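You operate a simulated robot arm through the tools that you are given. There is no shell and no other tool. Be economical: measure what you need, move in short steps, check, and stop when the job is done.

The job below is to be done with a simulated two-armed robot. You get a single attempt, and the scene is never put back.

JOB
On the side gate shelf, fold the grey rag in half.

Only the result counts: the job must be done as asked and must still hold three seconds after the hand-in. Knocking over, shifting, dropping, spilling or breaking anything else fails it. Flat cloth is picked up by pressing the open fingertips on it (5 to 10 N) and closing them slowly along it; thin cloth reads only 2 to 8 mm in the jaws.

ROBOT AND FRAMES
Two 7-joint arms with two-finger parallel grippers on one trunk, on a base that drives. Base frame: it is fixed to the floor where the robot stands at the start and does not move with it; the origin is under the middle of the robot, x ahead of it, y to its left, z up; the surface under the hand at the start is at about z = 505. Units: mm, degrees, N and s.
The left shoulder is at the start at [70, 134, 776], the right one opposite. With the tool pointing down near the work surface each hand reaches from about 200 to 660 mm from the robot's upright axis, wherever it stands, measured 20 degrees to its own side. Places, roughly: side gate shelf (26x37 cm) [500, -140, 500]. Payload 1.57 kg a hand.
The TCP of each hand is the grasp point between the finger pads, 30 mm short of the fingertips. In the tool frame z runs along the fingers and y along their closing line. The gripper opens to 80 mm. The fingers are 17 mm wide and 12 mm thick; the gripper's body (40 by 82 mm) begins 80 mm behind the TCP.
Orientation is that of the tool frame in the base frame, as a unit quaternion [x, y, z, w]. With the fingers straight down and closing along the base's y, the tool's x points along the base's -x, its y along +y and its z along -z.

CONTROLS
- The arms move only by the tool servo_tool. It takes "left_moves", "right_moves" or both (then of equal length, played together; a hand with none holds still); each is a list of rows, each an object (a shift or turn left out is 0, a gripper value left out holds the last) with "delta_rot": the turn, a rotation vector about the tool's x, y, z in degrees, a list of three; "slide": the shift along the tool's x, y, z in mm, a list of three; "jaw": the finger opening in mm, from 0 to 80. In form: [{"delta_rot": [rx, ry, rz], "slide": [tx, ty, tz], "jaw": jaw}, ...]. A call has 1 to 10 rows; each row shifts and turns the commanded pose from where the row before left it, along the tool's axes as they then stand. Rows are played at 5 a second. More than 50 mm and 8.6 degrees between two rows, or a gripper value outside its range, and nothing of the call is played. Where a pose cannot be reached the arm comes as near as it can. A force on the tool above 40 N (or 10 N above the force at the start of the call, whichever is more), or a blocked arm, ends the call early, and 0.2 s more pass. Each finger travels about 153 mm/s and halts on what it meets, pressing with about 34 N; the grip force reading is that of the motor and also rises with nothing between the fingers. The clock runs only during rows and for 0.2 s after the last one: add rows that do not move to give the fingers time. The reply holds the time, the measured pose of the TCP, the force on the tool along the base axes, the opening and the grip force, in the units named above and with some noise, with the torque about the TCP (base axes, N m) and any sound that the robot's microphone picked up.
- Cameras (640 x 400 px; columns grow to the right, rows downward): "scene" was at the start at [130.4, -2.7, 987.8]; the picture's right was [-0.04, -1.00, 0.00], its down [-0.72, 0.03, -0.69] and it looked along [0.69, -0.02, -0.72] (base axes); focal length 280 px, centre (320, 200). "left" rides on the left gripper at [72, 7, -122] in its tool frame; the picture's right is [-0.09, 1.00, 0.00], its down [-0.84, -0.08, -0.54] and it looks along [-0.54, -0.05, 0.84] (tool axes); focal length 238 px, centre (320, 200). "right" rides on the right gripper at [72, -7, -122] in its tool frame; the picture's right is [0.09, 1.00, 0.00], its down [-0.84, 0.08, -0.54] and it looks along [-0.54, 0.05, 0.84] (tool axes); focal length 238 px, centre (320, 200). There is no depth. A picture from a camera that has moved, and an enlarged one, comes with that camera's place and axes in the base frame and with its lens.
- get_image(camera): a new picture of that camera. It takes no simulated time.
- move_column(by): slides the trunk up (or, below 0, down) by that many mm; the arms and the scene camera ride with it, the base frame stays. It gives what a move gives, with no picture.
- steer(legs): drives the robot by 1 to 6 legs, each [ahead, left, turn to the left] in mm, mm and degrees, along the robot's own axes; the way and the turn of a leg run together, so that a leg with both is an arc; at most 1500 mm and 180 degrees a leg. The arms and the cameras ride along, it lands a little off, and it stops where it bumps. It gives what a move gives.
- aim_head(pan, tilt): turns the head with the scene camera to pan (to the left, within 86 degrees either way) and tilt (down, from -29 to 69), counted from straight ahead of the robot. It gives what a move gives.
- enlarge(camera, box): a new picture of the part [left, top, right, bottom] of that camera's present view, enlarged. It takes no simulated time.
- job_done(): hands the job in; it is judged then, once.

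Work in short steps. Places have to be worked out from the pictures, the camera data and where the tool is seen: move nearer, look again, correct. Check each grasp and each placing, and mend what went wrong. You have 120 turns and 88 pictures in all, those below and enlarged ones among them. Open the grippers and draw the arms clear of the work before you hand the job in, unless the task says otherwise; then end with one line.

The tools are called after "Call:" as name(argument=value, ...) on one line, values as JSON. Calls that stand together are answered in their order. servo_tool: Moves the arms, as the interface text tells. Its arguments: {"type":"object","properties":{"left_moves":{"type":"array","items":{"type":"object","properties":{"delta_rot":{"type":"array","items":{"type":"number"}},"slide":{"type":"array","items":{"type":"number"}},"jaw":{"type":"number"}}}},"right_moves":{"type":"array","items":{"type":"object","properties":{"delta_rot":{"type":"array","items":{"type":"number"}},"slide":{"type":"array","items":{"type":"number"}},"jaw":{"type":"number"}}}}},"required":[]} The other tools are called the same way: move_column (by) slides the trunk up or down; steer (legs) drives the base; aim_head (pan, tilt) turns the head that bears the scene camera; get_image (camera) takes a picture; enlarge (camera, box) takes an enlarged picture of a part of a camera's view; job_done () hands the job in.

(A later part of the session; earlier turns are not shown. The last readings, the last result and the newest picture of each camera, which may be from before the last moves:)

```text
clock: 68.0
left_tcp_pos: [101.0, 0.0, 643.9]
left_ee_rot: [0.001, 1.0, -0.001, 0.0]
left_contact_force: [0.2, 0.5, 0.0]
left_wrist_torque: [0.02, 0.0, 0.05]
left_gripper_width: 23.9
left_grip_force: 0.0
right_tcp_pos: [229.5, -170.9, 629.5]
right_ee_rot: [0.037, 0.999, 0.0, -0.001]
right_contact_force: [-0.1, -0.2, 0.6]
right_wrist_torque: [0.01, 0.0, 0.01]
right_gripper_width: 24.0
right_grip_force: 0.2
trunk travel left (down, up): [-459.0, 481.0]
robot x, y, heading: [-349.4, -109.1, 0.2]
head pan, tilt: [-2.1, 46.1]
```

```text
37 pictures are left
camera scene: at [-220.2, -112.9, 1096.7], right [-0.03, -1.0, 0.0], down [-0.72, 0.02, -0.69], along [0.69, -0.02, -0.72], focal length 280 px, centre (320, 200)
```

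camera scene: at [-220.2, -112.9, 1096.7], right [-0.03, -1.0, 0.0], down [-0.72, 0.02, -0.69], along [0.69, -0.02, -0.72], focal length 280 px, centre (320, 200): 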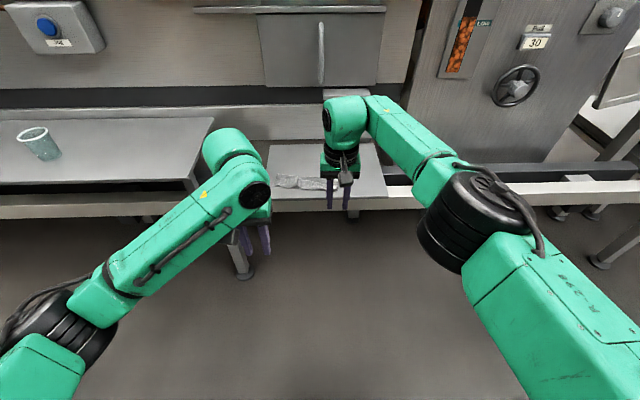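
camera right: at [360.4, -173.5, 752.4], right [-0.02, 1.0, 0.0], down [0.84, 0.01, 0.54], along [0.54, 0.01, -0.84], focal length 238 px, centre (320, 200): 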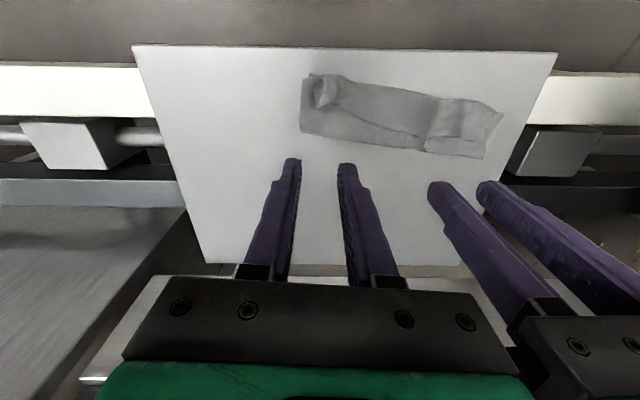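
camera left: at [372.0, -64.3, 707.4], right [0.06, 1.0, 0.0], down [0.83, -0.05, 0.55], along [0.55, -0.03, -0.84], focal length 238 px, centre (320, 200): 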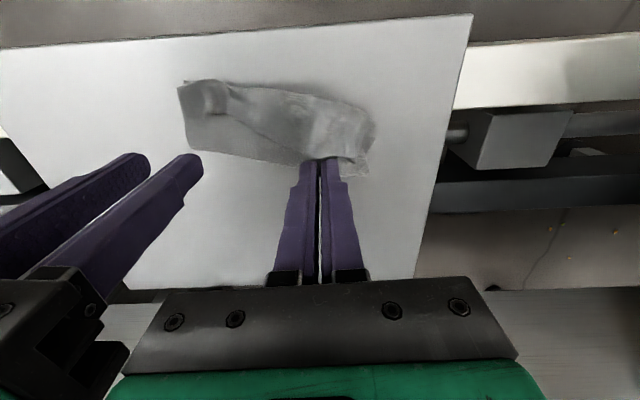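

The left arm is fully restored. I'll pull the right arm back to a similar posture and raise both hands, then lower the trunk to its original height.

Call:
servo_tool(left_moves=[{"slide": [0, 5, -35]}, {"slide": [0, 5, -35]}, {"slide": [0, 5, -35]}, {"slide": [0, 5, -10]}, {}], right_moves=[{"slide": [30, -20, -35]}, {"slide": [35, -20, -35]}, {"slide": [35, -20, -35]}, {"slide": [30, -10, -20]}, {}])

Call:
move_column(by=-109)

Call:
steer(legs=[[345, 0, 0]])

Call:
get_image(camera="scene")

Call:
get_image(camera="right")

```text
refused: row 1 steps farther than a row can; nothing moved
```

```text
clock: 69.4
left_tcp_pos: [100.0, -1.0, 536.6]
left_ee_rot: [0.002, 1.0, -0.001, -0.001]
left_contact_force: [-0.4, -0.2, -0.2]
left_wrist_torque: [-0.03, -0.05, 0.02]
left_gripper_width: 24.0
left_grip_force: 0.0
right_tcp_pos: [231.0, -169.9, 522.0]
right_ee_rot: [0.036, 0.999, 0.0, -0.001]
right_contact_force: [-0.2, -0.5, -1.0]
right_wrist_torque: [-0.01, 0.01, 0.03]
right_gripper_width: 24.2
right_grip_force: 0.1
trunk travel left (down, up): [-350.0, 590.0]
robot x, y, heading: [-350.0, -111.9, 0.1]
head pan, tilt: [-2.1, 46.1]
```

```text
clock: 70.8
left_tcp_pos: [230.4, -0.9, 536.4]
left_ee_rot: [0.002, 1.0, 0.0, -0.001]
left_contact_force: [0.1, -0.3, 0.3]
left_wrist_torque: [0.02, 0.02, 0.04]
left_gripper_width: 24.1
left_grip_force: 0.0
right_tcp_pos: [350.6, -167.8, 520.7]
right_ee_rot: [0.031, 0.999, -0.001, -0.02]
right_contact_force: [-5.6, -1.5, 2.7]
right_wrist_torque: [0.05, 0.06, 0.07]
right_gripper_width: 22.6
right_grip_force: 0.0
trunk travel left (down, up): [-350.0, 590.0]
robot x, y, heading: [-219.0, -108.3, 0.1]
head pan, tilt: [-2.1, 46.1]
stopped in leg 1: the force on the tool passed its limit at 94 N (the readings are from after the stop); the commanded pose is now the measured one
```

```text
36 pictures are left
camera scene: at [-90.2, -112.9, 987.8], right [-0.03, -1.0, 0.0], down [-0.72, 0.02, -0.69], along [0.69, -0.02, -0.72], focal length 280 px, centre (320, 200)
```

scene: 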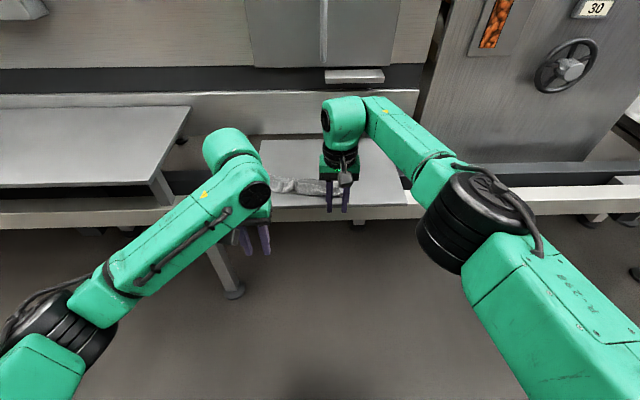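

```text
35 pictures are left
camera right: at [285.2, -169.9, 646.2], right [-0.03, 1.0, 0.0], down [0.86, 0.03, 0.51], along [0.51, 0.02, -0.86], focal length 238 px, centre (320, 200)
```

right: 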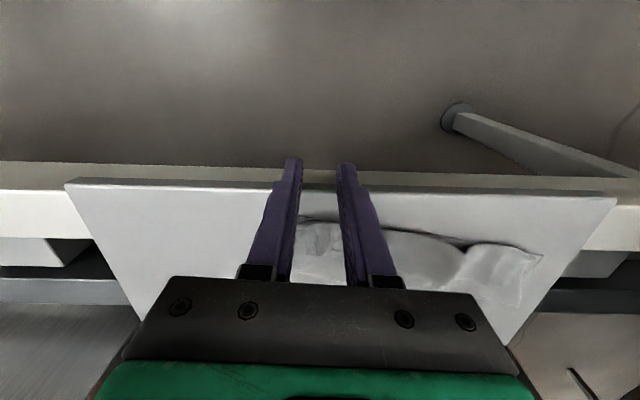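

The raise was refused because the row was too long, so the right fingers bumped the front edge of the fixed shelf. That came from chaining dependent moves. I'll back off first.

Call:
steer(legs=[[-60, 0, 0]])

```text
clock: 71.7
left_tcp_pos: [171.6, -0.1, 534.8]
left_ee_rot: [0.002, 1.0, 0.0, -0.001]
left_contact_force: [0.1, 0.6, 0.0]
left_wrist_torque: [-0.01, 0.0, 0.03]
left_gripper_width: 24.2
left_grip_force: 0.1
right_tcp_pos: [294.0, -167.7, 521.6]
right_ee_rot: [0.03, 0.999, 0.0, -0.02]
right_contact_force: [0.5, 0.5, 0.4]
right_wrist_torque: [0.0, 0.01, -0.03]
right_gripper_width: 24.1
right_grip_force: 0.0
trunk travel left (down, up): [-350.0, 590.0]
robot x, y, heading: [-280.2, -110.3, 0.2]
head pan, tilt: [-2.1, 46.1]
```

Clear again. Now I'll raise both hands by about 110 mm and bring the right one back and outward, in legal steps.

Call:
servo_tool(left_moves=[{"slide": [0, 5, -30]}, {"slide": [0, 5, -30]}, {"slide": [0, 5, -30]}, {"slide": [0, 5, -20]}, {}, {}, {}], right_moves=[{"slide": [0, 0, -35]}, {"slide": [15, -10, -35]}, {"slide": [20, -10, -35]}, {"slide": [30, -10, -20]}, {"slide": [30, -10, 0]}, {"delta_rot": [0, 2.2, 0]}, {}])

```text
clock: 73.3
left_tcp_pos: [171.7, 21.0, 644.8]
left_ee_rot: [0.002, 1.0, -0.001, -0.001]
left_contact_force: [0.0, -0.3, 0.2]
left_wrist_torque: [0.01, 0.0, 0.01]
left_gripper_width: 24.2
left_grip_force: 0.0
right_tcp_pos: [202.2, -202.3, 649.2]
right_ee_rot: [0.032, 0.999, 0.0, -0.039]
right_contact_force: [-0.4, -0.1, 0.0]
right_wrist_torque: [-0.02, 0.0, -0.02]
right_gripper_width: 24.2
right_grip_force: 0.2
trunk travel left (down, up): [-350.0, 590.0]
robot x, y, heading: [-278.8, -110.7, 0.1]
head pan, tilt: [-2.1, 46.1]
```

I'll correct the small right-hand tilt the other way.

Call:
servo_tool(right_moves=[{"delta_rot": [0, -4.4, 0]}, {}])

Call:
steer(legs=[[230, 0, 0]])

Call:
get_image(camera="left")

Call:
get_image(camera="scene")

```text
clock: 73.9
left_tcp_pos: [172.5, 21.0, 645.7]
left_ee_rot: [0.002, 1.0, -0.001, -0.001]
left_contact_force: [-1.1, -0.2, -0.1]
left_wrist_torque: [0.0, 0.04, 0.01]
left_gripper_width: 24.1
left_grip_force: 0.0
right_tcp_pos: [201.5, -201.6, 649.9]
right_ee_rot: [0.031, 1.0, -0.002, -0.001]
right_contact_force: [-0.3, -0.6, 0.9]
right_wrist_torque: [0.01, 0.03, 0.02]
right_gripper_width: 23.9
right_grip_force: 0.0
trunk travel left (down, up): [-350.0, 590.0]
robot x, y, heading: [-280.6, -109.0, 0.2]
head pan, tilt: [-2.1, 46.1]
```

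```text
clock: 75.7
left_tcp_pos: [405.9, 21.3, 644.5]
left_ee_rot: [0.002, 1.0, 0.0, -0.002]
left_contact_force: [0.2, 0.2, 0.1]
left_wrist_torque: [0.01, 0.03, 0.01]
left_gripper_width: 24.2
left_grip_force: 0.1
right_tcp_pos: [437.9, -200.4, 648.4]
right_ee_rot: [0.03, 1.0, 0.0, -0.001]
right_contact_force: [0.7, -0.5, -0.7]
right_wrist_torque: [0.0, 0.03, 0.01]
right_gripper_width: 24.1
right_grip_force: 0.0
trunk travel left (down, up): [-350.0, 590.0]
robot x, y, heading: [-42.8, -109.7, 0.1]
head pan, tilt: [-2.1, 46.1]
```

```text
34 pictures are left
camera left: at [335.2, 28.7, 767.6], right [0.09, 1.0, 0.0], down [0.84, -0.08, 0.54], along [0.54, -0.05, -0.84], focal length 238 px, centre (320, 200)
```

left: 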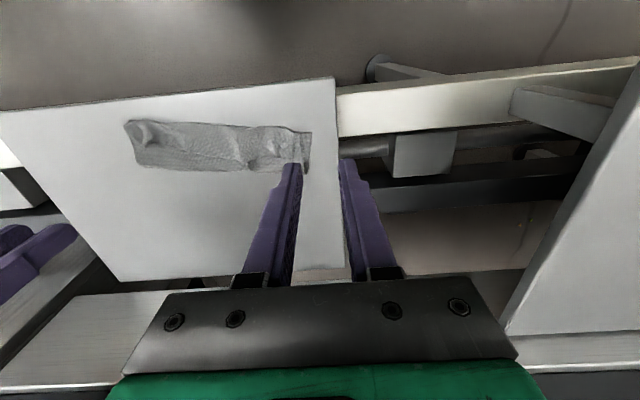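

```text
33 pictures are left
camera scene: at [86.1, -112.4, 987.6], right [-0.03, -1.0, 0.0], down [-0.72, 0.02, -0.69], along [0.69, -0.02, -0.72], focal length 280 px, centre (320, 200)
```

scene: 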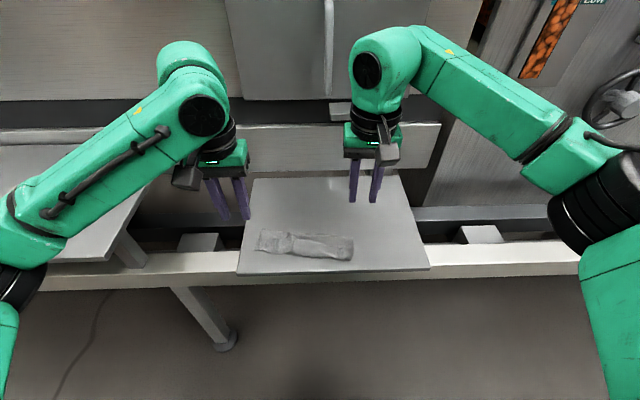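

Both arms are in good posture and the cloth is in plain view. I'll zoom in on it.

Call:
enlarge(camera="scene", box=[245, 212, 365, 272])

```text
5.33 times, centred on (305, 242) of scene
camera zoom: at [86.1, -112.4, 987.6], right [-0.03, -1.0, 0.0], down [-0.72, 0.02, -0.69], along [0.69, -0.02, -0.72], focal length 1492 px, centre (400, -24)
```

zoom: 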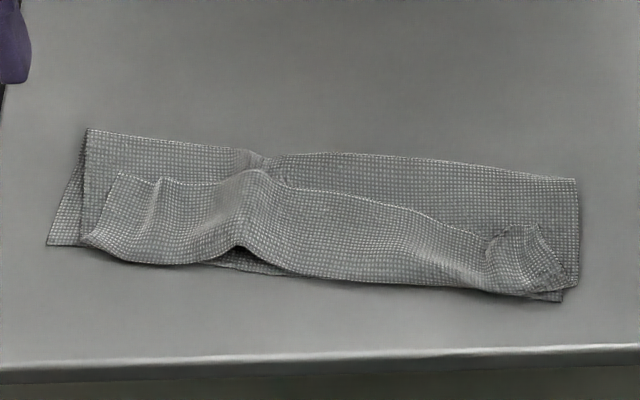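

The turned-back flap's edge faces away from the robot, so pinching it from the top and carrying it forward will unroll the cloth flat. I'll move over the flap at left (420,-32) and right (402,-133), with about 9° of yaw.

Call:
servo_tool(left_moves=[{"slide": [-7, -27, 20], "jaw": 24}, {"slide": [-7, -26, 20]}, {"delta_rot": [0, 0, 8], "slide": [0, 0, 25]}, {"slide": [0, 0, 22]}, {}], right_moves=[{"slide": [20, 32, 20], "jaw": 24}, {"slide": [20, 32, 20]}, {"delta_rot": [0, 0, 6], "slide": [0, 0, 25]}, {"slide": [0, 0, 25]}, {}])

Call:
get_image(camera="left")

Call:
get_image(camera="right")

```text
clock: 76.9
left_tcp_pos: [421.5, -32.0, 558.1]
left_ee_rot: [0.071, 0.997, -0.001, -0.002]
left_contact_force: [0.9, -0.1, 0.1]
left_wrist_torque: [-0.01, -0.01, -0.01]
left_gripper_width: 24.1
left_grip_force: 0.1
right_tcp_pos: [396.9, -133.1, 559.1]
right_ee_rot: [0.083, 0.997, -0.001, 0.0]
right_contact_force: [0.5, 0.0, 0.5]
right_wrist_torque: [-0.01, -0.04, -0.01]
right_gripper_width: 23.9
right_grip_force: 0.0
trunk travel left (down, up): [-350.0, 590.0]
robot x, y, heading: [-40.5, -110.0, 0.2]
head pan, tilt: [-2.1, 46.1]
```

```text
31 pictures are left
camera left: at [351.4, -13.6, 681.5], right [0.23, 0.97, 0.0], down [0.82, -0.19, 0.54], along [0.53, -0.13, -0.84], focal length 238 px, centre (320, 200)
```

left: 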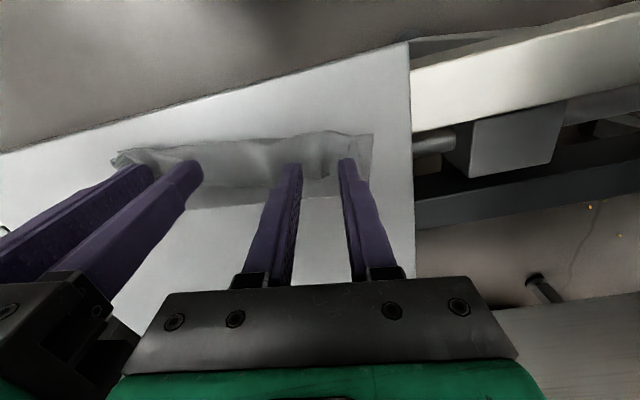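

```text
30 pictures are left
camera right: at [326.1, -128.2, 681.4], right [0.07, 1.0, 0.0], down [0.84, -0.06, 0.54], along [0.54, -0.04, -0.84], focal length 238 px, centre (320, 200)
```

right: 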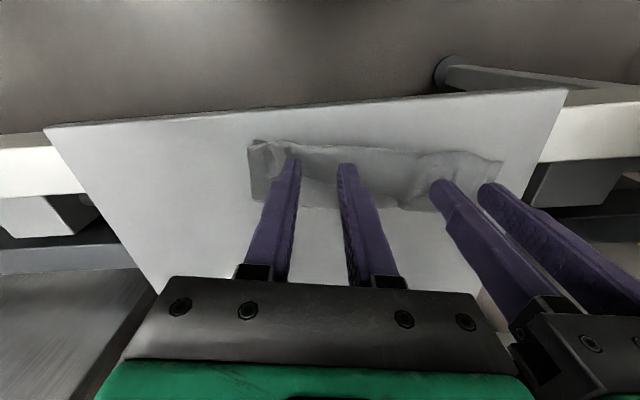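

The fingers are centred over the flap strip. I'll lower further with fine steps until contact.

Call:
servo_tool(left_moves=[{"slide": [-2, 0, 10]}, {"slide": [0, 0, 5]}, {"slide": [0, 0, 3]}, {}], right_moves=[{"slide": [-4, 0, 10]}, {"slide": [0, 0, 6]}, {"slide": [0, 0, 3]}, {}])

```text
clock: 77.9
left_tcp_pos: [423.3, -31.8, 539.9]
left_ee_rot: [0.071, 0.997, -0.001, -0.002]
left_contact_force: [0.1, 0.1, 0.0]
left_wrist_torque: [0.0, 0.0, -0.03]
left_gripper_width: 24.1
left_grip_force: 0.1
right_tcp_pos: [403.9, -134.7, 540.2]
right_ee_rot: [0.083, 0.997, -0.002, 0.0]
right_contact_force: [0.5, -0.6, 0.5]
right_wrist_torque: [-0.01, 0.04, 0.03]
right_gripper_width: 24.0
right_grip_force: 0.1
trunk travel left (down, up): [-350.0, 590.0]
robot x, y, heading: [-47.1, -113.1, 0.5]
head pan, tilt: [-2.1, 46.1]
```

Call:
servo_tool(left_moves=[{"slide": [0, 0, 2]}, {"slide": [0, 0, 1.2]}, {}], right_moves=[{"slide": [0, 0, 2]}, {"slide": [0, 0, 1.2]}, {}])

```text
clock: 78.7
left_tcp_pos: [423.0, -33.0, 538.9]
left_ee_rot: [0.07, 0.998, -0.002, 0.0]
left_contact_force: [1.2, 0.1, 7.0]
left_wrist_torque: [0.05, -0.04, 0.0]
left_gripper_width: 24.3
left_grip_force: 0.1
right_tcp_pos: [402.4, -135.3, 539.3]
right_ee_rot: [0.082, 0.997, -0.001, 0.0]
right_contact_force: [0.8, -0.4, 4.3]
right_wrist_torque: [0.01, -0.01, 0.0]
right_gripper_width: 24.1
right_grip_force: 0.0
trunk travel left (down, up): [-350.0, 590.0]
robot x, y, heading: [-45.6, -108.5, 0.2]
head pan, tilt: [-2.1, 46.1]
```

Contact is 7 N left and 4.3 N right. I'll add 0.5 mm on the right and close slowly.

Call:
servo_tool(left_moves=[{}, {"jaw": 21}, {"jaw": 18}, {"jaw": 15}, {"jaw": 12}, {"jaw": 9}, {"jaw": 6}, {"jaw": 3}, {"jaw": 0}, {}], right_moves=[{"slide": [0, 0, 0.6]}, {"jaw": 21}, {"jaw": 18}, {"jaw": 15}, {"jaw": 12}, {"jaw": 9}, {"jaw": 6}, {"jaw": 3}, {"jaw": 0}, {}])

```text
clock: 80.9
left_tcp_pos: [421.4, -32.6, 536.7]
left_ee_rot: [0.071, 0.997, -0.001, -0.001]
left_contact_force: [-2.7, -10.1, 5.8]
left_wrist_torque: [-0.25, 0.06, -0.03]
left_gripper_width: 2.4
left_grip_force: 23.6
right_tcp_pos: [400.9, -135.4, 537.8]
right_ee_rot: [0.083, 0.997, 0.0, 0.0]
right_contact_force: [3.5, 9.1, 10.6]
right_wrist_torque: [0.3, -0.06, 0.02]
right_gripper_width: 1.9
right_grip_force: 23.6
trunk travel left (down, up): [-350.0, 590.0]
robot x, y, heading: [-44.2, -108.8, 0.2]
head pan, tilt: [-2.1, 46.1]
```

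Both hands have the flap. I'll lift and carry it forward in an arc.

Call:
servo_tool(left_moves=[{"slide": [0, -1, -4]}, {"slide": [-5, 0, -20]}, {"slide": [-15, 0, -20]}, {"slide": [-25, 0, -6]}, {"slide": [-25, 0, 0]}, {}], right_moves=[{"slide": [0, 1, -4]}, {"slide": [-5, 0, -20]}, {"slide": [-15, 0, -20]}, {"slide": [-25, 0, -6]}, {"slide": [-25, 0, 0]}, {}])

Call:
get_image(camera="right")

```text
clock: 82.3
left_tcp_pos: [491.8, -44.9, 587.1]
left_ee_rot: [0.071, 0.997, -0.001, -0.001]
left_contact_force: [-1.3, -6.6, -0.5]
left_wrist_torque: [-0.19, 0.06, -0.03]
left_gripper_width: 2.3
left_grip_force: 24.2
right_tcp_pos: [471.6, -145.8, 586.3]
right_ee_rot: [0.082, 0.997, -0.002, -0.001]
right_contact_force: [0.2, 6.6, -0.5]
right_wrist_torque: [0.18, -0.06, 0.02]
right_gripper_width: 2.1
right_grip_force: 24.3
trunk travel left (down, up): [-350.0, 590.0]
robot x, y, heading: [-45.0, -108.8, 0.1]
head pan, tilt: [-2.1, 46.1]
```

```text
29 pictures are left
camera right: at [400.7, -139.2, 709.0], right [0.07, 1.0, 0.0], down [0.84, -0.06, 0.54], along [0.54, -0.04, -0.84], focal length 238 px, centre (320, 200)
```

right: 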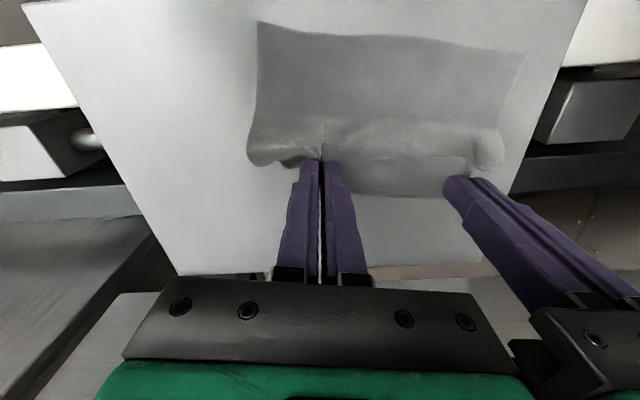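

It's unrolling cleanly. About 45 mm more forward travel lays it flat, so I'll go forward and down.

Call:
servo_tool(left_moves=[{"slide": [-20, 0, 10]}, {"slide": [-15, 0, 16]}, {"slide": [-10, 0, 16]}, {"slide": [-3, 0, 4]}, {}], right_moves=[{"slide": [-20, 0, 10]}, {"slide": [-15, 0, 16]}, {"slide": [-12, 0, 16]}, {"slide": [-4, 0, 3]}, {}])

Call:
get_image(camera="right")

```text
clock: 83.5
left_tcp_pos: [536.6, -51.7, 539.9]
left_ee_rot: [0.072, 0.997, -0.002, -0.001]
left_contact_force: [-1.2, -8.4, 0.1]
left_wrist_torque: [-0.28, 0.02, -0.04]
left_gripper_width: 2.2
left_grip_force: 23.9
right_tcp_pos: [523.6, -153.5, 541.8]
right_ee_rot: [0.083, 0.997, -0.001, -0.003]
right_contact_force: [2.1, 7.3, 0.4]
right_wrist_torque: [0.27, -0.07, 0.02]
right_gripper_width: 2.0
right_grip_force: 23.9
trunk travel left (down, up): [-350.0, 590.0]
robot x, y, heading: [-44.7, -107.5, 0.2]
head pan, tilt: [-2.1, 46.1]
```

```text
28 pictures are left
camera right: at [451.3, -147.7, 662.8], right [0.07, 1.0, 0.0], down [0.84, -0.06, 0.54], along [0.54, -0.04, -0.84], focal length 238 px, centre (320, 200)
```

right: 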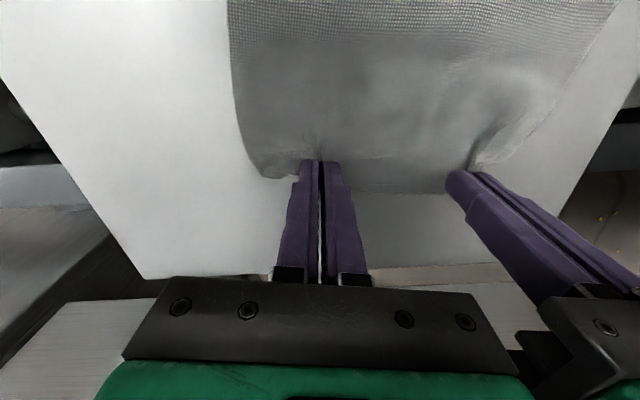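

It's nearly flat. I'll pull forward a few mm more, lower to contact, release slowly and lift straight up.

Call:
servo_tool(left_moves=[{"slide": [-4, 0, 2]}, {"slide": [-2, 0, 1]}, {"jaw": 5}, {"jaw": 10}, {"jaw": 16}, {"jaw": 24}, {"slide": [0, 0, -15]}, {"slide": [0, 0, -30]}, {"slide": [0, 25, -35]}, {}], right_moves=[{"slide": [-4, 0, 3]}, {"slide": [-2, 0, 2]}, {"jaw": 5}, {"jaw": 10}, {"jaw": 16}, {"jaw": 24}, {"slide": [0, 0, -15]}, {"slide": [0, 0, -30]}, {"slide": [0, -25, -35]}, {}])

Call:
get_image(camera="scene")

Call:
get_image(camera="right")

```text
clock: 85.7
left_tcp_pos: [547.4, -28.6, 618.2]
left_ee_rot: [0.072, 0.997, -0.001, -0.002]
left_contact_force: [-0.1, -0.1, 0.5]
left_wrist_torque: [0.02, 0.0, 0.02]
left_gripper_width: 24.3
left_grip_force: 0.1
right_tcp_pos: [524.0, -178.8, 616.7]
right_ee_rot: [0.083, 0.997, -0.002, -0.002]
right_contact_force: [0.7, -0.6, 1.1]
right_wrist_torque: [-0.04, 0.0, 0.01]
right_gripper_width: 24.0
right_grip_force: 0.1
trunk travel left (down, up): [-350.0, 590.0]
robot x, y, heading: [-38.4, -111.8, 0.1]
head pan, tilt: [-2.1, 46.1]
```

```text
27 pictures are left
camera scene: at [85.9, -112.4, 987.7], right [-0.03, -1.0, 0.0], down [-0.72, 0.02, -0.69], along [0.69, -0.02, -0.72], focal length 280 px, centre (320, 200)
```

scene: 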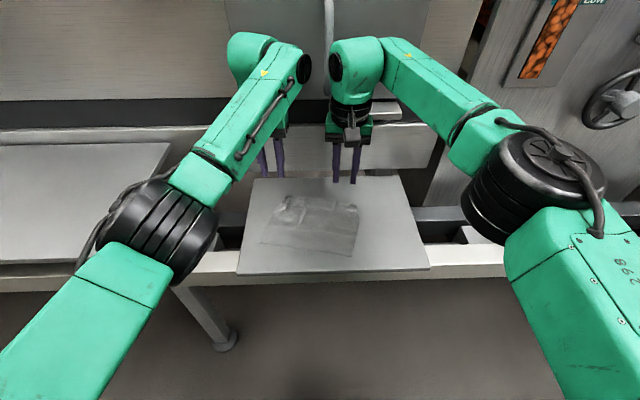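

```text
26 pictures are left
camera right: at [452.3, -173.5, 738.6], right [0.07, 1.0, 0.0], down [0.84, -0.06, 0.54], along [0.54, -0.04, -0.84], focal length 238 px, centre (320, 200)
```

right: 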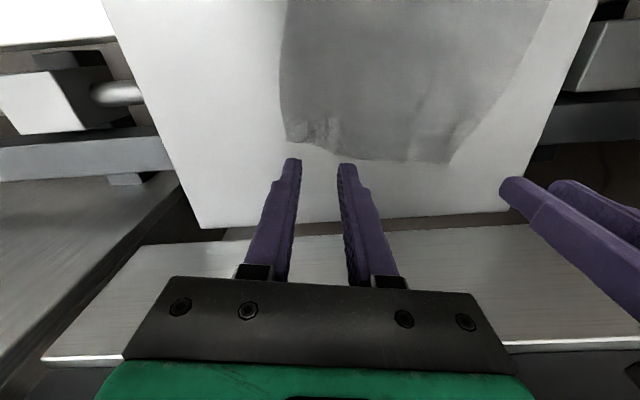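

The cloth is essentially flat again. I'll zoom in for accurate corners.

Call:
enlarge(camera="scene", box=[235, 180, 385, 270])

```text
4.27 times, centred on (310, 225) of scene
camera zoom: at [85.9, -112.4, 987.7], right [-0.03, -1.0, 0.0], down [-0.72, 0.02, -0.69], along [0.69, -0.02, -0.72], focal length 1194 px, centre (363, 93)
```

zoom: 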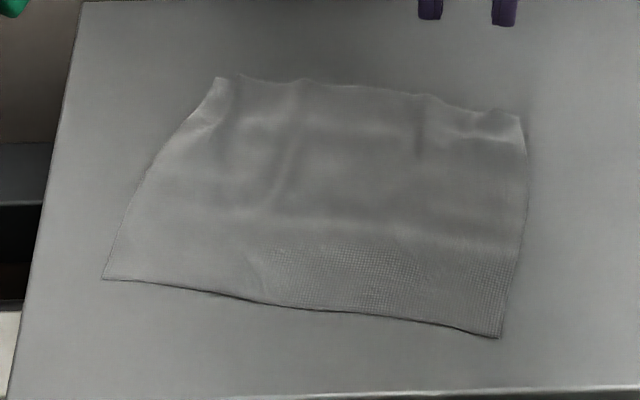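

Corners are now about FL(561,-44), FR(527,-211), NR(386,-184) and NL(426,5), so the midline ends are at (493,-20) and (457,-197). I'll yaw both hands about 90° with the cameras outward, so the jaws close across the midline.

Call:
servo_tool(left_moves=[{"delta_rot": [0, 0, 8.5]}, {"delta_rot": [0, 0, 8.5]}, {"delta_rot": [0, 0, 8.5]}, {"delta_rot": [0, 0, 8.5]}, {"delta_rot": [0, 0, 8.5]}, {"delta_rot": [0, 0, 8.5]}, {"delta_rot": [0, 0, 8.5]}, {"delta_rot": [0, 0, 8.5]}, {"delta_rot": [0, 0, 8.5]}, {}], right_moves=[{"delta_rot": [0, 0, -8.5]}, {"delta_rot": [0, 0, -8.5]}, {"delta_rot": [0, 0, -8.5]}, {"delta_rot": [0, 0, -8.5]}, {"delta_rot": [0, 0, -8.5]}, {"delta_rot": [0, 0, -8.5]}, {"delta_rot": [0, 0, -8.5]}, {"delta_rot": [0, 0, -8.5]}, {"delta_rot": [0, 0, -8.5]}, {}])

```text
clock: 87.9
left_tcp_pos: [546.8, -26.4, 617.2]
left_ee_rot: [0.674, 0.739, -0.001, 0.0]
left_contact_force: [-0.4, 0.1, -0.1]
left_wrist_torque: [0.02, -0.02, 0.01]
left_gripper_width: 24.0
left_grip_force: 0.1
right_tcp_pos: [479.1, -225.6, 611.4]
right_ee_rot: [-0.211, 0.978, 0.001, -0.005]
right_contact_force: [-0.5, -0.6, 0.4]
right_wrist_torque: [-0.04, 0.02, 0.0]
right_gripper_width: 23.9
right_grip_force: 0.0
right hand out of reach, approached as far as the arm can: row 4, 5, 6, 7, 8, 9
trunk travel left (down, up): [-350.0, 590.0]
robot x, y, heading: [-46.0, -110.2, -0.1]
head pan, tilt: [-2.1, 46.1]
```

The left reached 85°. The right hit a limit at -24°, so I'll try the other direction for it.

Call:
servo_tool(right_moves=[{"delta_rot": [0, 0, 8.5]}, {"delta_rot": [0, 0, 8.5]}, {"delta_rot": [0, 0, 8.5]}, {"delta_rot": [0, 0, 8.5]}, {"delta_rot": [0, 0, 8.5]}, {"delta_rot": [0, 0, 8.5]}, {"delta_rot": [0, 0, 8.5]}, {"delta_rot": [0, 0, 8.5]}, {"delta_rot": [0, 0, 8.5]}, {"delta_rot": [0, 0, 8.5]}])

Call:
servo_tool(right_moves=[{"delta_rot": [0, 0, 8]}, {"delta_rot": [0, 0, 8]}, {"delta_rot": [0, 0, 8]}, {"delta_rot": [0, 0, 8]}, {}])

```text
clock: 90.1
left_tcp_pos: [547.6, -26.4, 617.3]
left_ee_rot: [0.674, 0.739, -0.002, 0.0]
left_contact_force: [0.5, -1.0, 0.0]
left_wrist_torque: [0.02, 0.0, 0.0]
left_gripper_width: 23.9
left_grip_force: 0.1
right_tcp_pos: [479.9, -225.5, 611.0]
right_ee_rot: [0.506, 0.862, -0.003, -0.004]
right_contact_force: [0.0, 0.0, 0.3]
right_wrist_torque: [-0.03, 0.02, -0.01]
right_gripper_width: 24.0
right_grip_force: 0.1
trunk travel left (down, up): [-350.0, 590.0]
robot x, y, heading: [-43.1, -109.9, 0.5]
head pan, tilt: [-2.1, 46.1]
```

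```text
clock: 91.3
left_tcp_pos: [548.5, -26.6, 618.0]
left_ee_rot: [0.674, 0.739, -0.001, 0.0]
left_contact_force: [-1.1, 0.3, 0.3]
left_wrist_torque: [0.0, 0.02, 0.05]
left_gripper_width: 23.9
left_grip_force: 0.0
right_tcp_pos: [479.0, -227.1, 610.4]
right_ee_rot: [0.724, 0.69, -0.004, -0.003]
right_contact_force: [-0.3, -0.2, 0.0]
right_wrist_torque: [0.0, 0.01, 0.02]
right_gripper_width: 24.1
right_grip_force: 0.0
trunk travel left (down, up): [-350.0, 590.0]
robot x, y, heading: [-46.7, -113.1, 0.1]
head pan, tilt: [-2.1, 46.1]
```

Both can close across the midline now. I'll fine-tune the yaw to about 100° and move above the midline pinch points, left (491,-33) and right (460,-184).

Call:
servo_tool(left_moves=[{"delta_rot": [0, 0, 7]}, {"delta_rot": [0, 0, 7]}, {"slide": [-7.3, -27.7, 0]}, {"slide": [-7.3, -27.7, 0]}, {"slide": [0, 0, 25]}, {"slide": [0, 0, 30]}, {}], right_moves=[{"delta_rot": [0, 0, 8]}, {}, {"slide": [19.3, -13.5, 0]}, {"slide": [19.3, -13.5, 0]}, {"slide": [0, 0, 25]}, {"slide": [0, 0, 25]}, {}])

Call:
get_image(camera="left")

Call:
get_image(camera="right")

Call:
enlarge(camera="scene", box=[235, 160, 395, 270])

```text
clock: 92.9
left_tcp_pos: [490.3, -31.5, 564.7]
left_ee_rot: [0.758, 0.652, -0.002, -0.001]
left_contact_force: [0.2, -0.7, 0.3]
left_wrist_torque: [-0.04, 0.05, 0.01]
left_gripper_width: 23.7
left_grip_force: 0.2
right_tcp_pos: [459.9, -184.2, 558.9]
right_ee_rot: [0.77, 0.639, -0.003, -0.003]
right_contact_force: [-0.6, -0.2, 0.1]
right_wrist_torque: [-0.01, 0.01, 0.02]
right_gripper_width: 24.0
right_grip_force: 0.1
trunk travel left (down, up): [-350.0, 590.0]
robot x, y, heading: [-44.5, -109.5, 0.2]
head pan, tilt: [-2.1, 46.1]
```

```text
24 pictures are left
camera left: at [508.4, 39.1, 685.3], right [0.97, -0.24, 0.0], down [-0.2, -0.81, 0.54], along [-0.13, -0.53, -0.84], focal length 238 px, centre (320, 200)
```

left: 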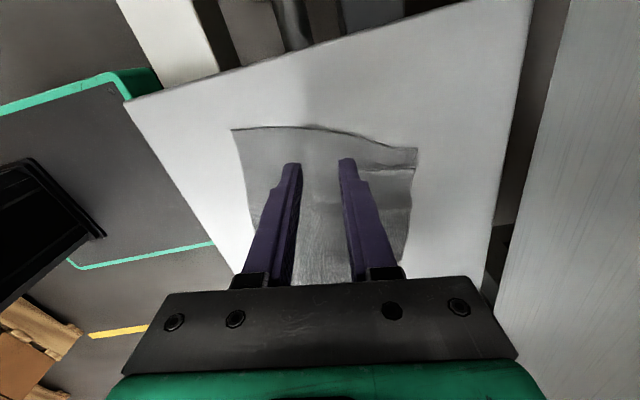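

```text
23 pictures are left
camera right: at [468.1, -111.7, 682.3], right [1.0, -0.09, -0.01], down [-0.07, -0.84, 0.54], along [-0.06, -0.54, -0.84], focal length 238 px, centre (320, 200)
```

right: 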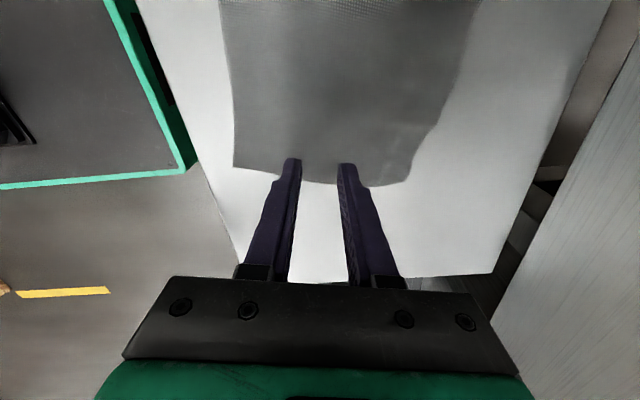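

```text
3.64 times, centred on (315, 215) of scene
camera zoom: at [85.5, -112.5, 987.8], right [-0.03, -1.0, 0.0], down [-0.72, 0.02, -0.69], along [0.69, -0.02, -0.72], focal length 1018 px, centre (338, 146)
```

zoom: 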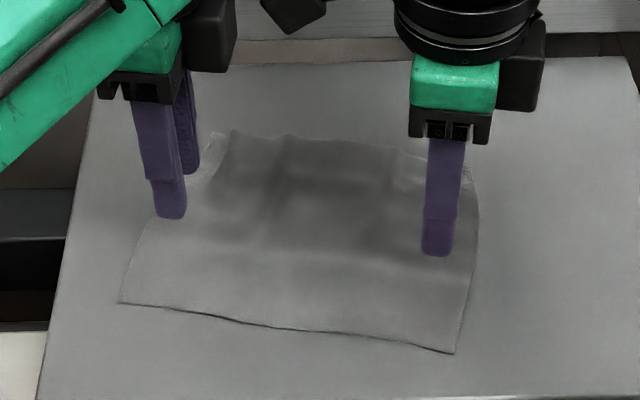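

The pinch points check out against the wrist view. I'll lower to just above contact.

Call:
servo_tool(left_moves=[{"slide": [0, 0, 15]}, {"slide": [0, 0, 9]}, {"slide": [0, 0, 2]}, {}], right_moves=[{"slide": [0, 0, 12]}, {"slide": [0, 0, 6]}, {"slide": [0, 0, 2]}, {}])

```text
clock: 93.9
left_tcp_pos: [492.0, -31.9, 537.5]
left_ee_rot: [0.759, 0.652, -0.002, 0.0]
left_contact_force: [-0.3, 0.5, -1.0]
left_wrist_torque: [-0.01, -0.03, 0.02]
left_gripper_width: 23.9
left_grip_force: 0.1
right_tcp_pos: [459.2, -183.3, 540.6]
right_ee_rot: [0.77, 0.638, -0.002, -0.003]
right_contact_force: [0.0, 0.8, 0.5]
right_wrist_torque: [-0.01, 0.0, 0.0]
right_gripper_width: 23.9
right_grip_force: 0.2
trunk travel left (down, up): [-350.0, 590.0]
robot x, y, heading: [-43.3, -108.7, 0.3]
head pan, tilt: [-2.1, 46.1]
```

Call:
servo_tool(left_moves=[{"slide": [0, 0, 1]}, {"slide": [0, 0, 0.8]}, {}], right_moves=[{"slide": [0, 0, 2]}, {"slide": [0, 0, 2]}, {}])

```text
clock: 94.7
left_tcp_pos: [490.4, -32.4, 536.6]
left_ee_rot: [0.759, 0.651, 0.0, 0.0]
left_contact_force: [-0.2, 1.6, 6.2]
left_wrist_torque: [0.03, -0.08, 0.01]
left_gripper_width: 24.1
left_grip_force: 0.2
right_tcp_pos: [459.7, -184.2, 537.4]
right_ee_rot: [0.77, 0.638, -0.003, -0.002]
right_contact_force: [-0.8, 0.4, 0.1]
right_wrist_torque: [0.01, -0.01, 0.02]
right_gripper_width: 24.0
right_grip_force: 0.0
trunk travel left (down, up): [-350.0, 590.0]
robot x, y, heading: [-45.3, -111.7, 0.1]
head pan, tilt: [-2.1, 46.1]
```

The left is in contact at 6 N. I'll lower the right further.

Call:
servo_tool(right_moves=[{"slide": [0, 0, 1]}, {"slide": [0, 0, 0.8]}, {}])

```text
clock: 95.5
left_tcp_pos: [490.2, -32.0, 535.7]
left_ee_rot: [0.759, 0.651, -0.001, 0.001]
left_contact_force: [1.6, -0.1, 7.9]
left_wrist_torque: [0.03, -0.16, -0.01]
left_gripper_width: 24.1
left_grip_force: 0.0
right_tcp_pos: [459.2, -184.2, 536.2]
right_ee_rot: [0.77, 0.639, -0.002, -0.002]
right_contact_force: [0.4, -0.4, 2.3]
right_wrist_torque: [-0.02, -0.01, -0.01]
right_gripper_width: 24.2
right_grip_force: 0.2
trunk travel left (down, up): [-350.0, 590.0]
robot x, y, heading: [-45.6, -108.3, -0.0]
head pan, tilt: [-2.1, 46.1]
```

The right is at 2.3 N, so I'll add 0.9 mm and then close both slowly.

Call:
servo_tool(left_moves=[{}, {"jaw": 21}, {"jaw": 18}, {"jaw": 15}, {"jaw": 12}, {"jaw": 9}, {"jaw": 6}, {"jaw": 3}, {"jaw": 0}, {}], right_moves=[{"slide": [0, 0, 1]}, {"jaw": 21}, {"jaw": 18}, {"jaw": 15}, {"jaw": 12}, {"jaw": 9}, {"jaw": 6}, {"jaw": 3}, {"jaw": 0}, {}])

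Call:
enlarge(camera="scene", box=[235, 160, 395, 270])

```text
clock: 97.7
left_tcp_pos: [490.9, -31.7, 536.6]
left_ee_rot: [0.759, 0.651, 0.0, 0.0]
left_contact_force: [-0.5, 0.2, 2.5]
left_wrist_torque: [0.02, -0.02, -0.03]
left_gripper_width: 2.2
left_grip_force: 23.8
right_tcp_pos: [458.9, -183.5, 535.9]
right_ee_rot: [0.771, 0.637, -0.003, -0.002]
right_contact_force: [-0.2, -0.5, 14.3]
right_wrist_torque: [-0.05, 0.02, 0.0]
right_gripper_width: 2.0
right_grip_force: 23.5
trunk travel left (down, up): [-350.0, 590.0]
robot x, y, heading: [-42.9, -108.2, 0.1]
head pan, tilt: [-2.1, 46.1]
```

```text
3.64 times, centred on (315, 215) of scene
camera zoom: at [83.4, -112.2, 988.1], right [-0.03, -1.0, 0.0], down [-0.72, 0.02, -0.7], along [0.7, -0.02, -0.72], focal length 1018 px, centre (338, 146)
```

zoom: 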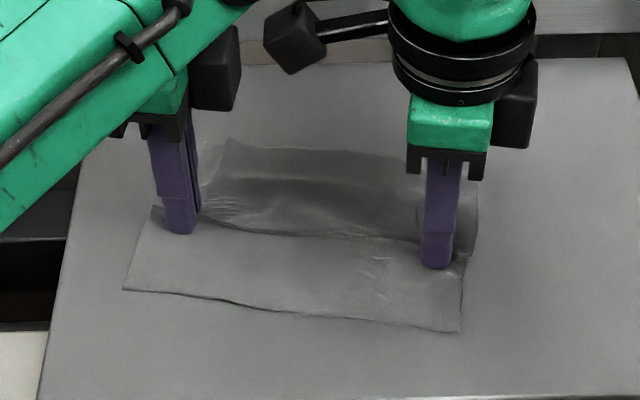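

A ridge has formed along the whole midline and both hands hold it (2.2 and 2.0 mm). I'll lift straight up so the two halves hang down together.

Call:
servo_tool(left_moves=[{"slide": [0, 0, -10]}, {"slide": [0, 0, -15]}, {"slide": [0, 0, -15]}, {"slide": [0, 0, -15]}, {"slide": [0, 0, -15]}, {"slide": [0, 0, -10]}, {}, {}], right_moves=[{"slide": [0, 0, -10]}, {"slide": [0, 0, -15]}, {"slide": [0, 0, -15]}, {"slide": [0, 0, -15]}, {"slide": [0, 0, -15]}, {"slide": [0, 0, -10]}, {}, {}])

Call:
enlarge(camera="scene", box=[235, 140, 395, 270])

Call:
get_image(camera="left")

```text
clock: 99.5
left_tcp_pos: [491.2, -29.9, 615.9]
left_ee_rot: [0.758, 0.652, -0.001, 0.0]
left_contact_force: [-0.2, 0.1, -0.5]
left_wrist_torque: [-0.01, 0.01, 0.02]
left_gripper_width: 2.1
left_grip_force: 24.1
right_tcp_pos: [459.2, -184.0, 613.7]
right_ee_rot: [0.77, 0.638, -0.003, -0.003]
right_contact_force: [-0.1, -0.3, -0.1]
right_wrist_torque: [0.01, -0.03, 0.02]
right_gripper_width: 2.2
right_grip_force: 23.5
trunk travel left (down, up): [-350.0, 590.0]
robot x, y, heading: [-45.1, -109.9, 0.0]
head pan, tilt: [-2.1, 46.1]
```

```text
3.08 times, centred on (315, 205) of scene
camera zoom: at [85.5, -112.4, 987.8], right [-0.03, -1.0, 0.0], down [-0.72, 0.02, -0.69], along [0.69, -0.02, -0.72], focal length 861 px, centre (335, 185)
```

zoom: 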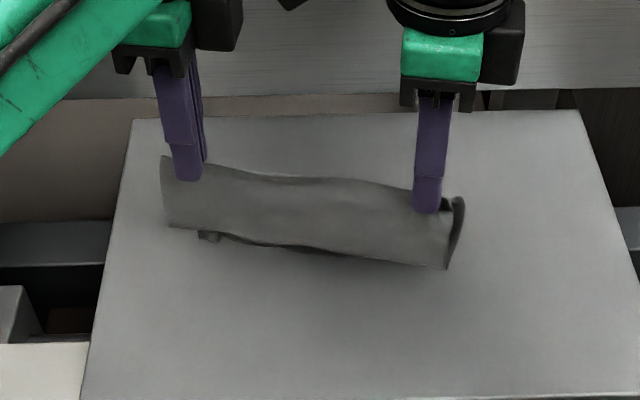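

```text
19 pictures are left
camera left: at [509.2, 39.2, 737.7], right [0.97, -0.24, 0.0], down [-0.2, -0.81, 0.54], along [-0.13, -0.53, -0.84], focal length 238 px, centre (320, 200)
```

left: 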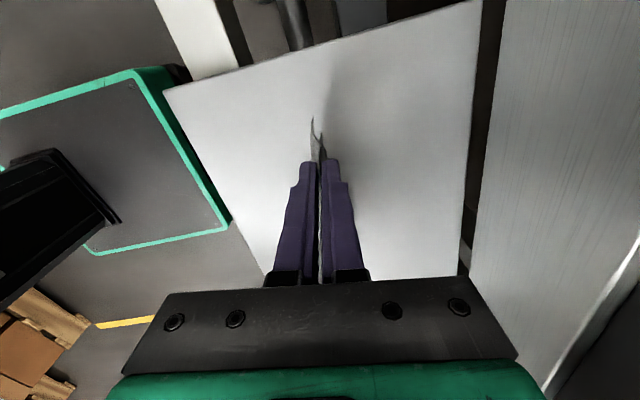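

It hangs neatly folded along the midline. I'll spread the hands slightly, lower until the hanging edges touch, and draw the hands towards the robot so it lays down, then check before the final part.

Call:
servo_tool(left_moves=[{"slide": [3, 0, 0]}, {"slide": [0, -10, 13]}, {"slide": [0, -12, 4]}, {"slide": [0, -13, 6]}, {"delta_rot": [-8.3, 0, 0]}, {"delta_rot": [-8.3, 0, 0]}, {"delta_rot": [-8.3, 0, 0]}, {}], right_moves=[{"slide": [-3, 0, 0]}, {"slide": [0, -10, 12]}, {"slide": [0, -12, 4]}, {"slide": [0, -13, 6]}, {"delta_rot": [-8.3, 0, 0]}, {"delta_rot": [-8.3, 0, 0]}, {"delta_rot": [-8.3, 0, 0]}, {}])

Call:
enlarge(camera="scene", box=[235, 140, 395, 270])

Call:
get_image(camera="left")

```text
clock: 101.3
left_tcp_pos: [457.0, -24.0, 592.5]
left_ee_rot: [0.741, 0.636, 0.139, 0.163]
left_contact_force: [-1.0, -3.5, -1.0]
left_wrist_torque: [-0.08, 0.06, -0.08]
left_gripper_width: 2.0
left_grip_force: 23.8
right_tcp_pos: [423.3, -179.4, 591.8]
right_ee_rot: [0.752, 0.624, 0.134, 0.164]
right_contact_force: [1.2, 4.3, -1.2]
right_wrist_torque: [0.11, 0.02, 0.0]
right_gripper_width: 1.8
right_grip_force: 23.2
trunk travel left (down, up): [-350.0, 590.0]
robot x, y, heading: [-45.5, -105.8, -0.0]
head pan, tilt: [-2.1, 46.1]
```

```text
3.08 times, centred on (315, 205) of scene
camera zoom: at [85.6, -112.5, 987.7], right [-0.03, -1.0, 0.0], down [-0.72, 0.02, -0.69], along [0.69, -0.02, -0.72], focal length 861 px, centre (335, 185)
```

zoom: 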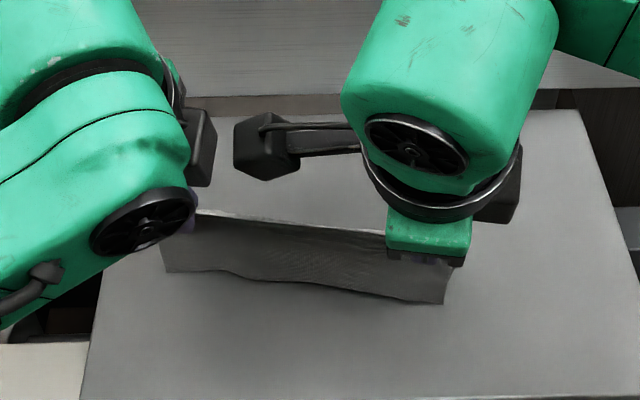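

```text
17 pictures are left
camera left: at [423.0, 54.5, 705.6], right [0.88, -0.23, 0.42], down [-0.42, -0.78, 0.46], along [0.22, -0.58, -0.78], focal length 238 px, centre (320, 200)
```

left: 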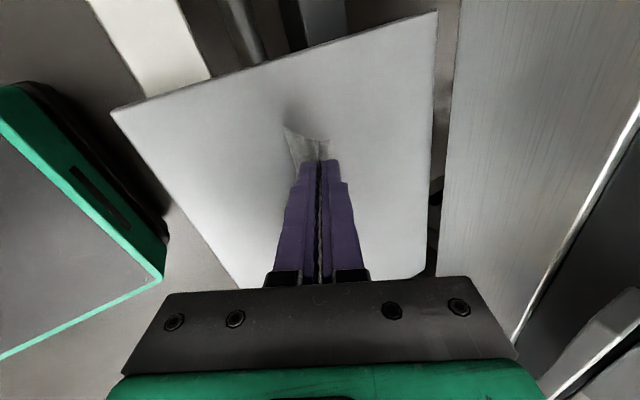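

The hanging edges are just touching, but the two layers are almost vertical and could splay. I'll lift, go 70 mm forward, lower again and drag back so both layers trail the same way.

Call:
servo_tool(left_moves=[{"slide": [0, 7.6, -16.3]}, {"slide": [0, 31.7, 14.8]}, {"slide": [0, 31.7, 14.8]}, {}, {"slide": [0, -7.6, 16.3]}, {"slide": [0, -19.8, -4.8]}, {"slide": [0, -16.1, -0.9]}, {}], right_moves=[{"slide": [0, 7.6, -16.3]}, {"slide": [0, 31.7, 14.8]}, {"slide": [0, 31.7, 14.8]}, {}, {"slide": [0, -7.6, 16.3]}, {"slide": [0, -19.8, -4.8]}, {"slide": [0, -16.1, -0.9]}, {}])

Call:
get_image(camera="left")

Call:
enlarge(camera="scene", box=[235, 140, 395, 270])

```text
clock: 103.1
left_tcp_pos: [490.7, -28.9, 580.1]
left_ee_rot: [0.741, 0.637, 0.139, 0.163]
left_contact_force: [-1.0, -4.2, -0.1]
left_wrist_torque: [-0.11, 0.06, -0.04]
left_gripper_width: 1.9
left_grip_force: 24.1
right_tcp_pos: [458.6, -186.5, 580.7]
right_ee_rot: [0.753, 0.623, 0.134, 0.164]
right_contact_force: [0.6, 4.1, -1.1]
right_wrist_torque: [0.1, 0.0, 0.03]
right_gripper_width: 1.8
right_grip_force: 23.6
trunk travel left (down, up): [-350.0, 590.0]
robot x, y, heading: [-45.7, -109.3, -0.0]
head pan, tilt: [-2.1, 46.1]
```

```text
16 pictures are left
camera left: at [458.2, 49.1, 694.2], right [0.88, -0.23, 0.42], down [-0.42, -0.78, 0.46], along [0.22, -0.58, -0.78], focal length 238 px, centre (320, 200)
```

left: 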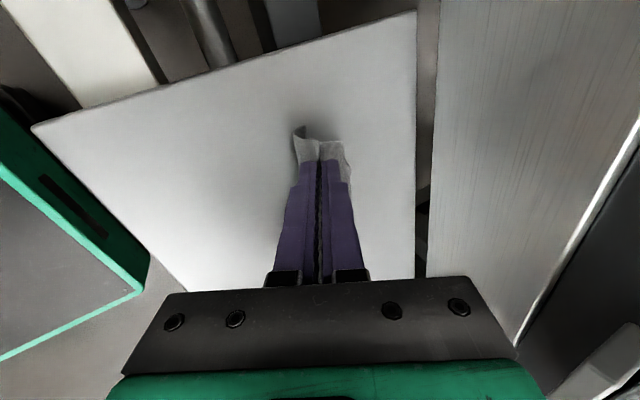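

```text
3.08 times, centred on (315, 205) of scene
camera zoom: at [85.6, -112.5, 987.7], right [-0.03, -1.0, 0.0], down [-0.72, 0.02, -0.69], along [0.69, -0.02, -0.72], focal length 861 px, centre (335, 185)
```

zoom: 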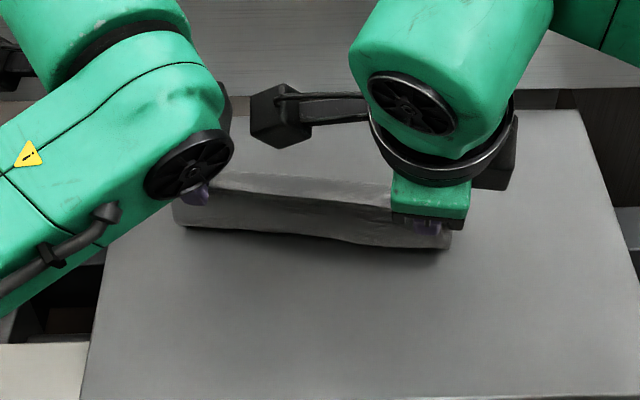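

Both layers now trail to the far side. I'll continue drawing back and lowering.

Call:
servo_tool(left_moves=[{"slide": [0, -14.4, -2.3]}, {"slide": [0, -14.3, -0.1]}, {"slide": [0, -12.5, 3]}, {"slide": [0, -11.4, 5.7]}, {}], right_moves=[{"slide": [0, -14.4, -2.3]}, {"slide": [0, -14.3, -0.1]}, {"slide": [0, -12.5, 3]}, {"slide": [0, -11.4, 5.7]}, {}])

Call:
get_image(camera="left")

Call:
enlarge(camera="scene", box=[235, 140, 395, 270])

```text
clock: 104.3
left_tcp_pos: [447.1, -22.3, 553.7]
left_ee_rot: [0.74, 0.638, 0.139, 0.164]
left_contact_force: [-1.0, -3.3, -0.1]
left_wrist_torque: [-0.03, 0.04, -0.01]
left_gripper_width: 2.0
left_grip_force: 24.2
right_tcp_pos: [414.7, -177.3, 554.1]
right_ee_rot: [0.752, 0.624, 0.133, 0.163]
right_contact_force: [0.5, 4.5, 0.6]
right_wrist_torque: [0.03, 0.0, 0.02]
right_gripper_width: 2.2
right_grip_force: 23.6
trunk travel left (down, up): [-350.0, 590.0]
robot x, y, heading: [-41.4, -109.0, 0.0]
head pan, tilt: [-2.1, 46.1]
```

```text
14 pictures are left
camera left: at [413.3, 56.4, 667.8], right [0.88, -0.23, 0.42], down [-0.42, -0.78, 0.46], along [0.22, -0.58, -0.78], focal length 238 px, centre (320, 200)
```

left: 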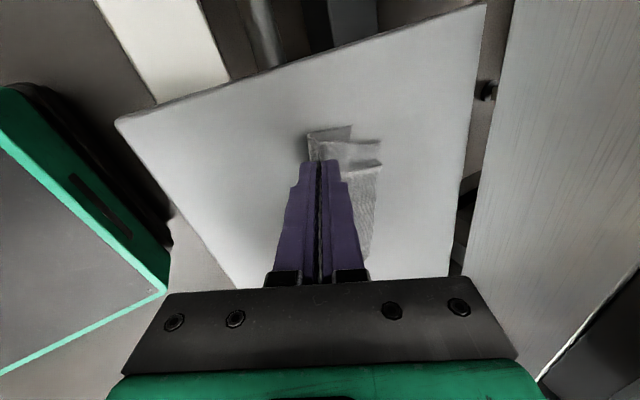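

```text
3.08 times, centred on (315, 205) of scene
camera zoom: at [85.5, -112.4, 987.8], right [-0.03, -1.0, 0.0], down [-0.72, 0.02, -0.69], along [0.69, -0.02, -0.72], focal length 861 px, centre (335, 185)
```

zoom: 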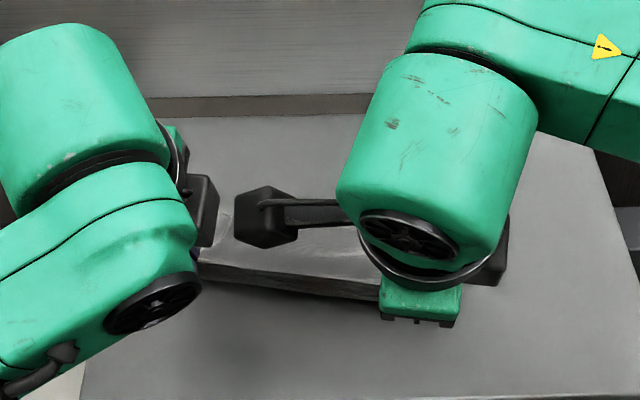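

Both layers are lying down towards the far side. I'll take the last bit down.

Call:
servo_tool(left_moves=[{"slide": [0, -11.6, 1.2]}, {"slide": [0, -9.8, 2.1]}, {"slide": [0, -2, 2]}, {}], right_moves=[{"slide": [0, -11.6, 1.2]}, {"slide": [0, -9.8, 2.1]}, {"slide": [0, -2, 2]}, {}])

```text
clock: 105.3
left_tcp_pos: [427.2, -20.4, 538.9]
left_ee_rot: [0.741, 0.636, 0.139, 0.164]
left_contact_force: [0.2, -1.9, 0.1]
left_wrist_torque: [-0.07, 0.03, -0.06]
left_gripper_width: 2.2
left_grip_force: 23.9
right_tcp_pos: [395.1, -173.8, 540.9]
right_ee_rot: [0.752, 0.624, 0.135, 0.163]
right_contact_force: [0.8, 0.6, 1.9]
right_wrist_torque: [0.1, -0.02, -0.02]
right_gripper_width: 2.0
right_grip_force: 23.4
trunk travel left (down, up): [-350.0, 590.0]
robot x, y, heading: [-45.1, -108.2, 0.1]
head pan, tilt: [-2.1, 46.1]
```

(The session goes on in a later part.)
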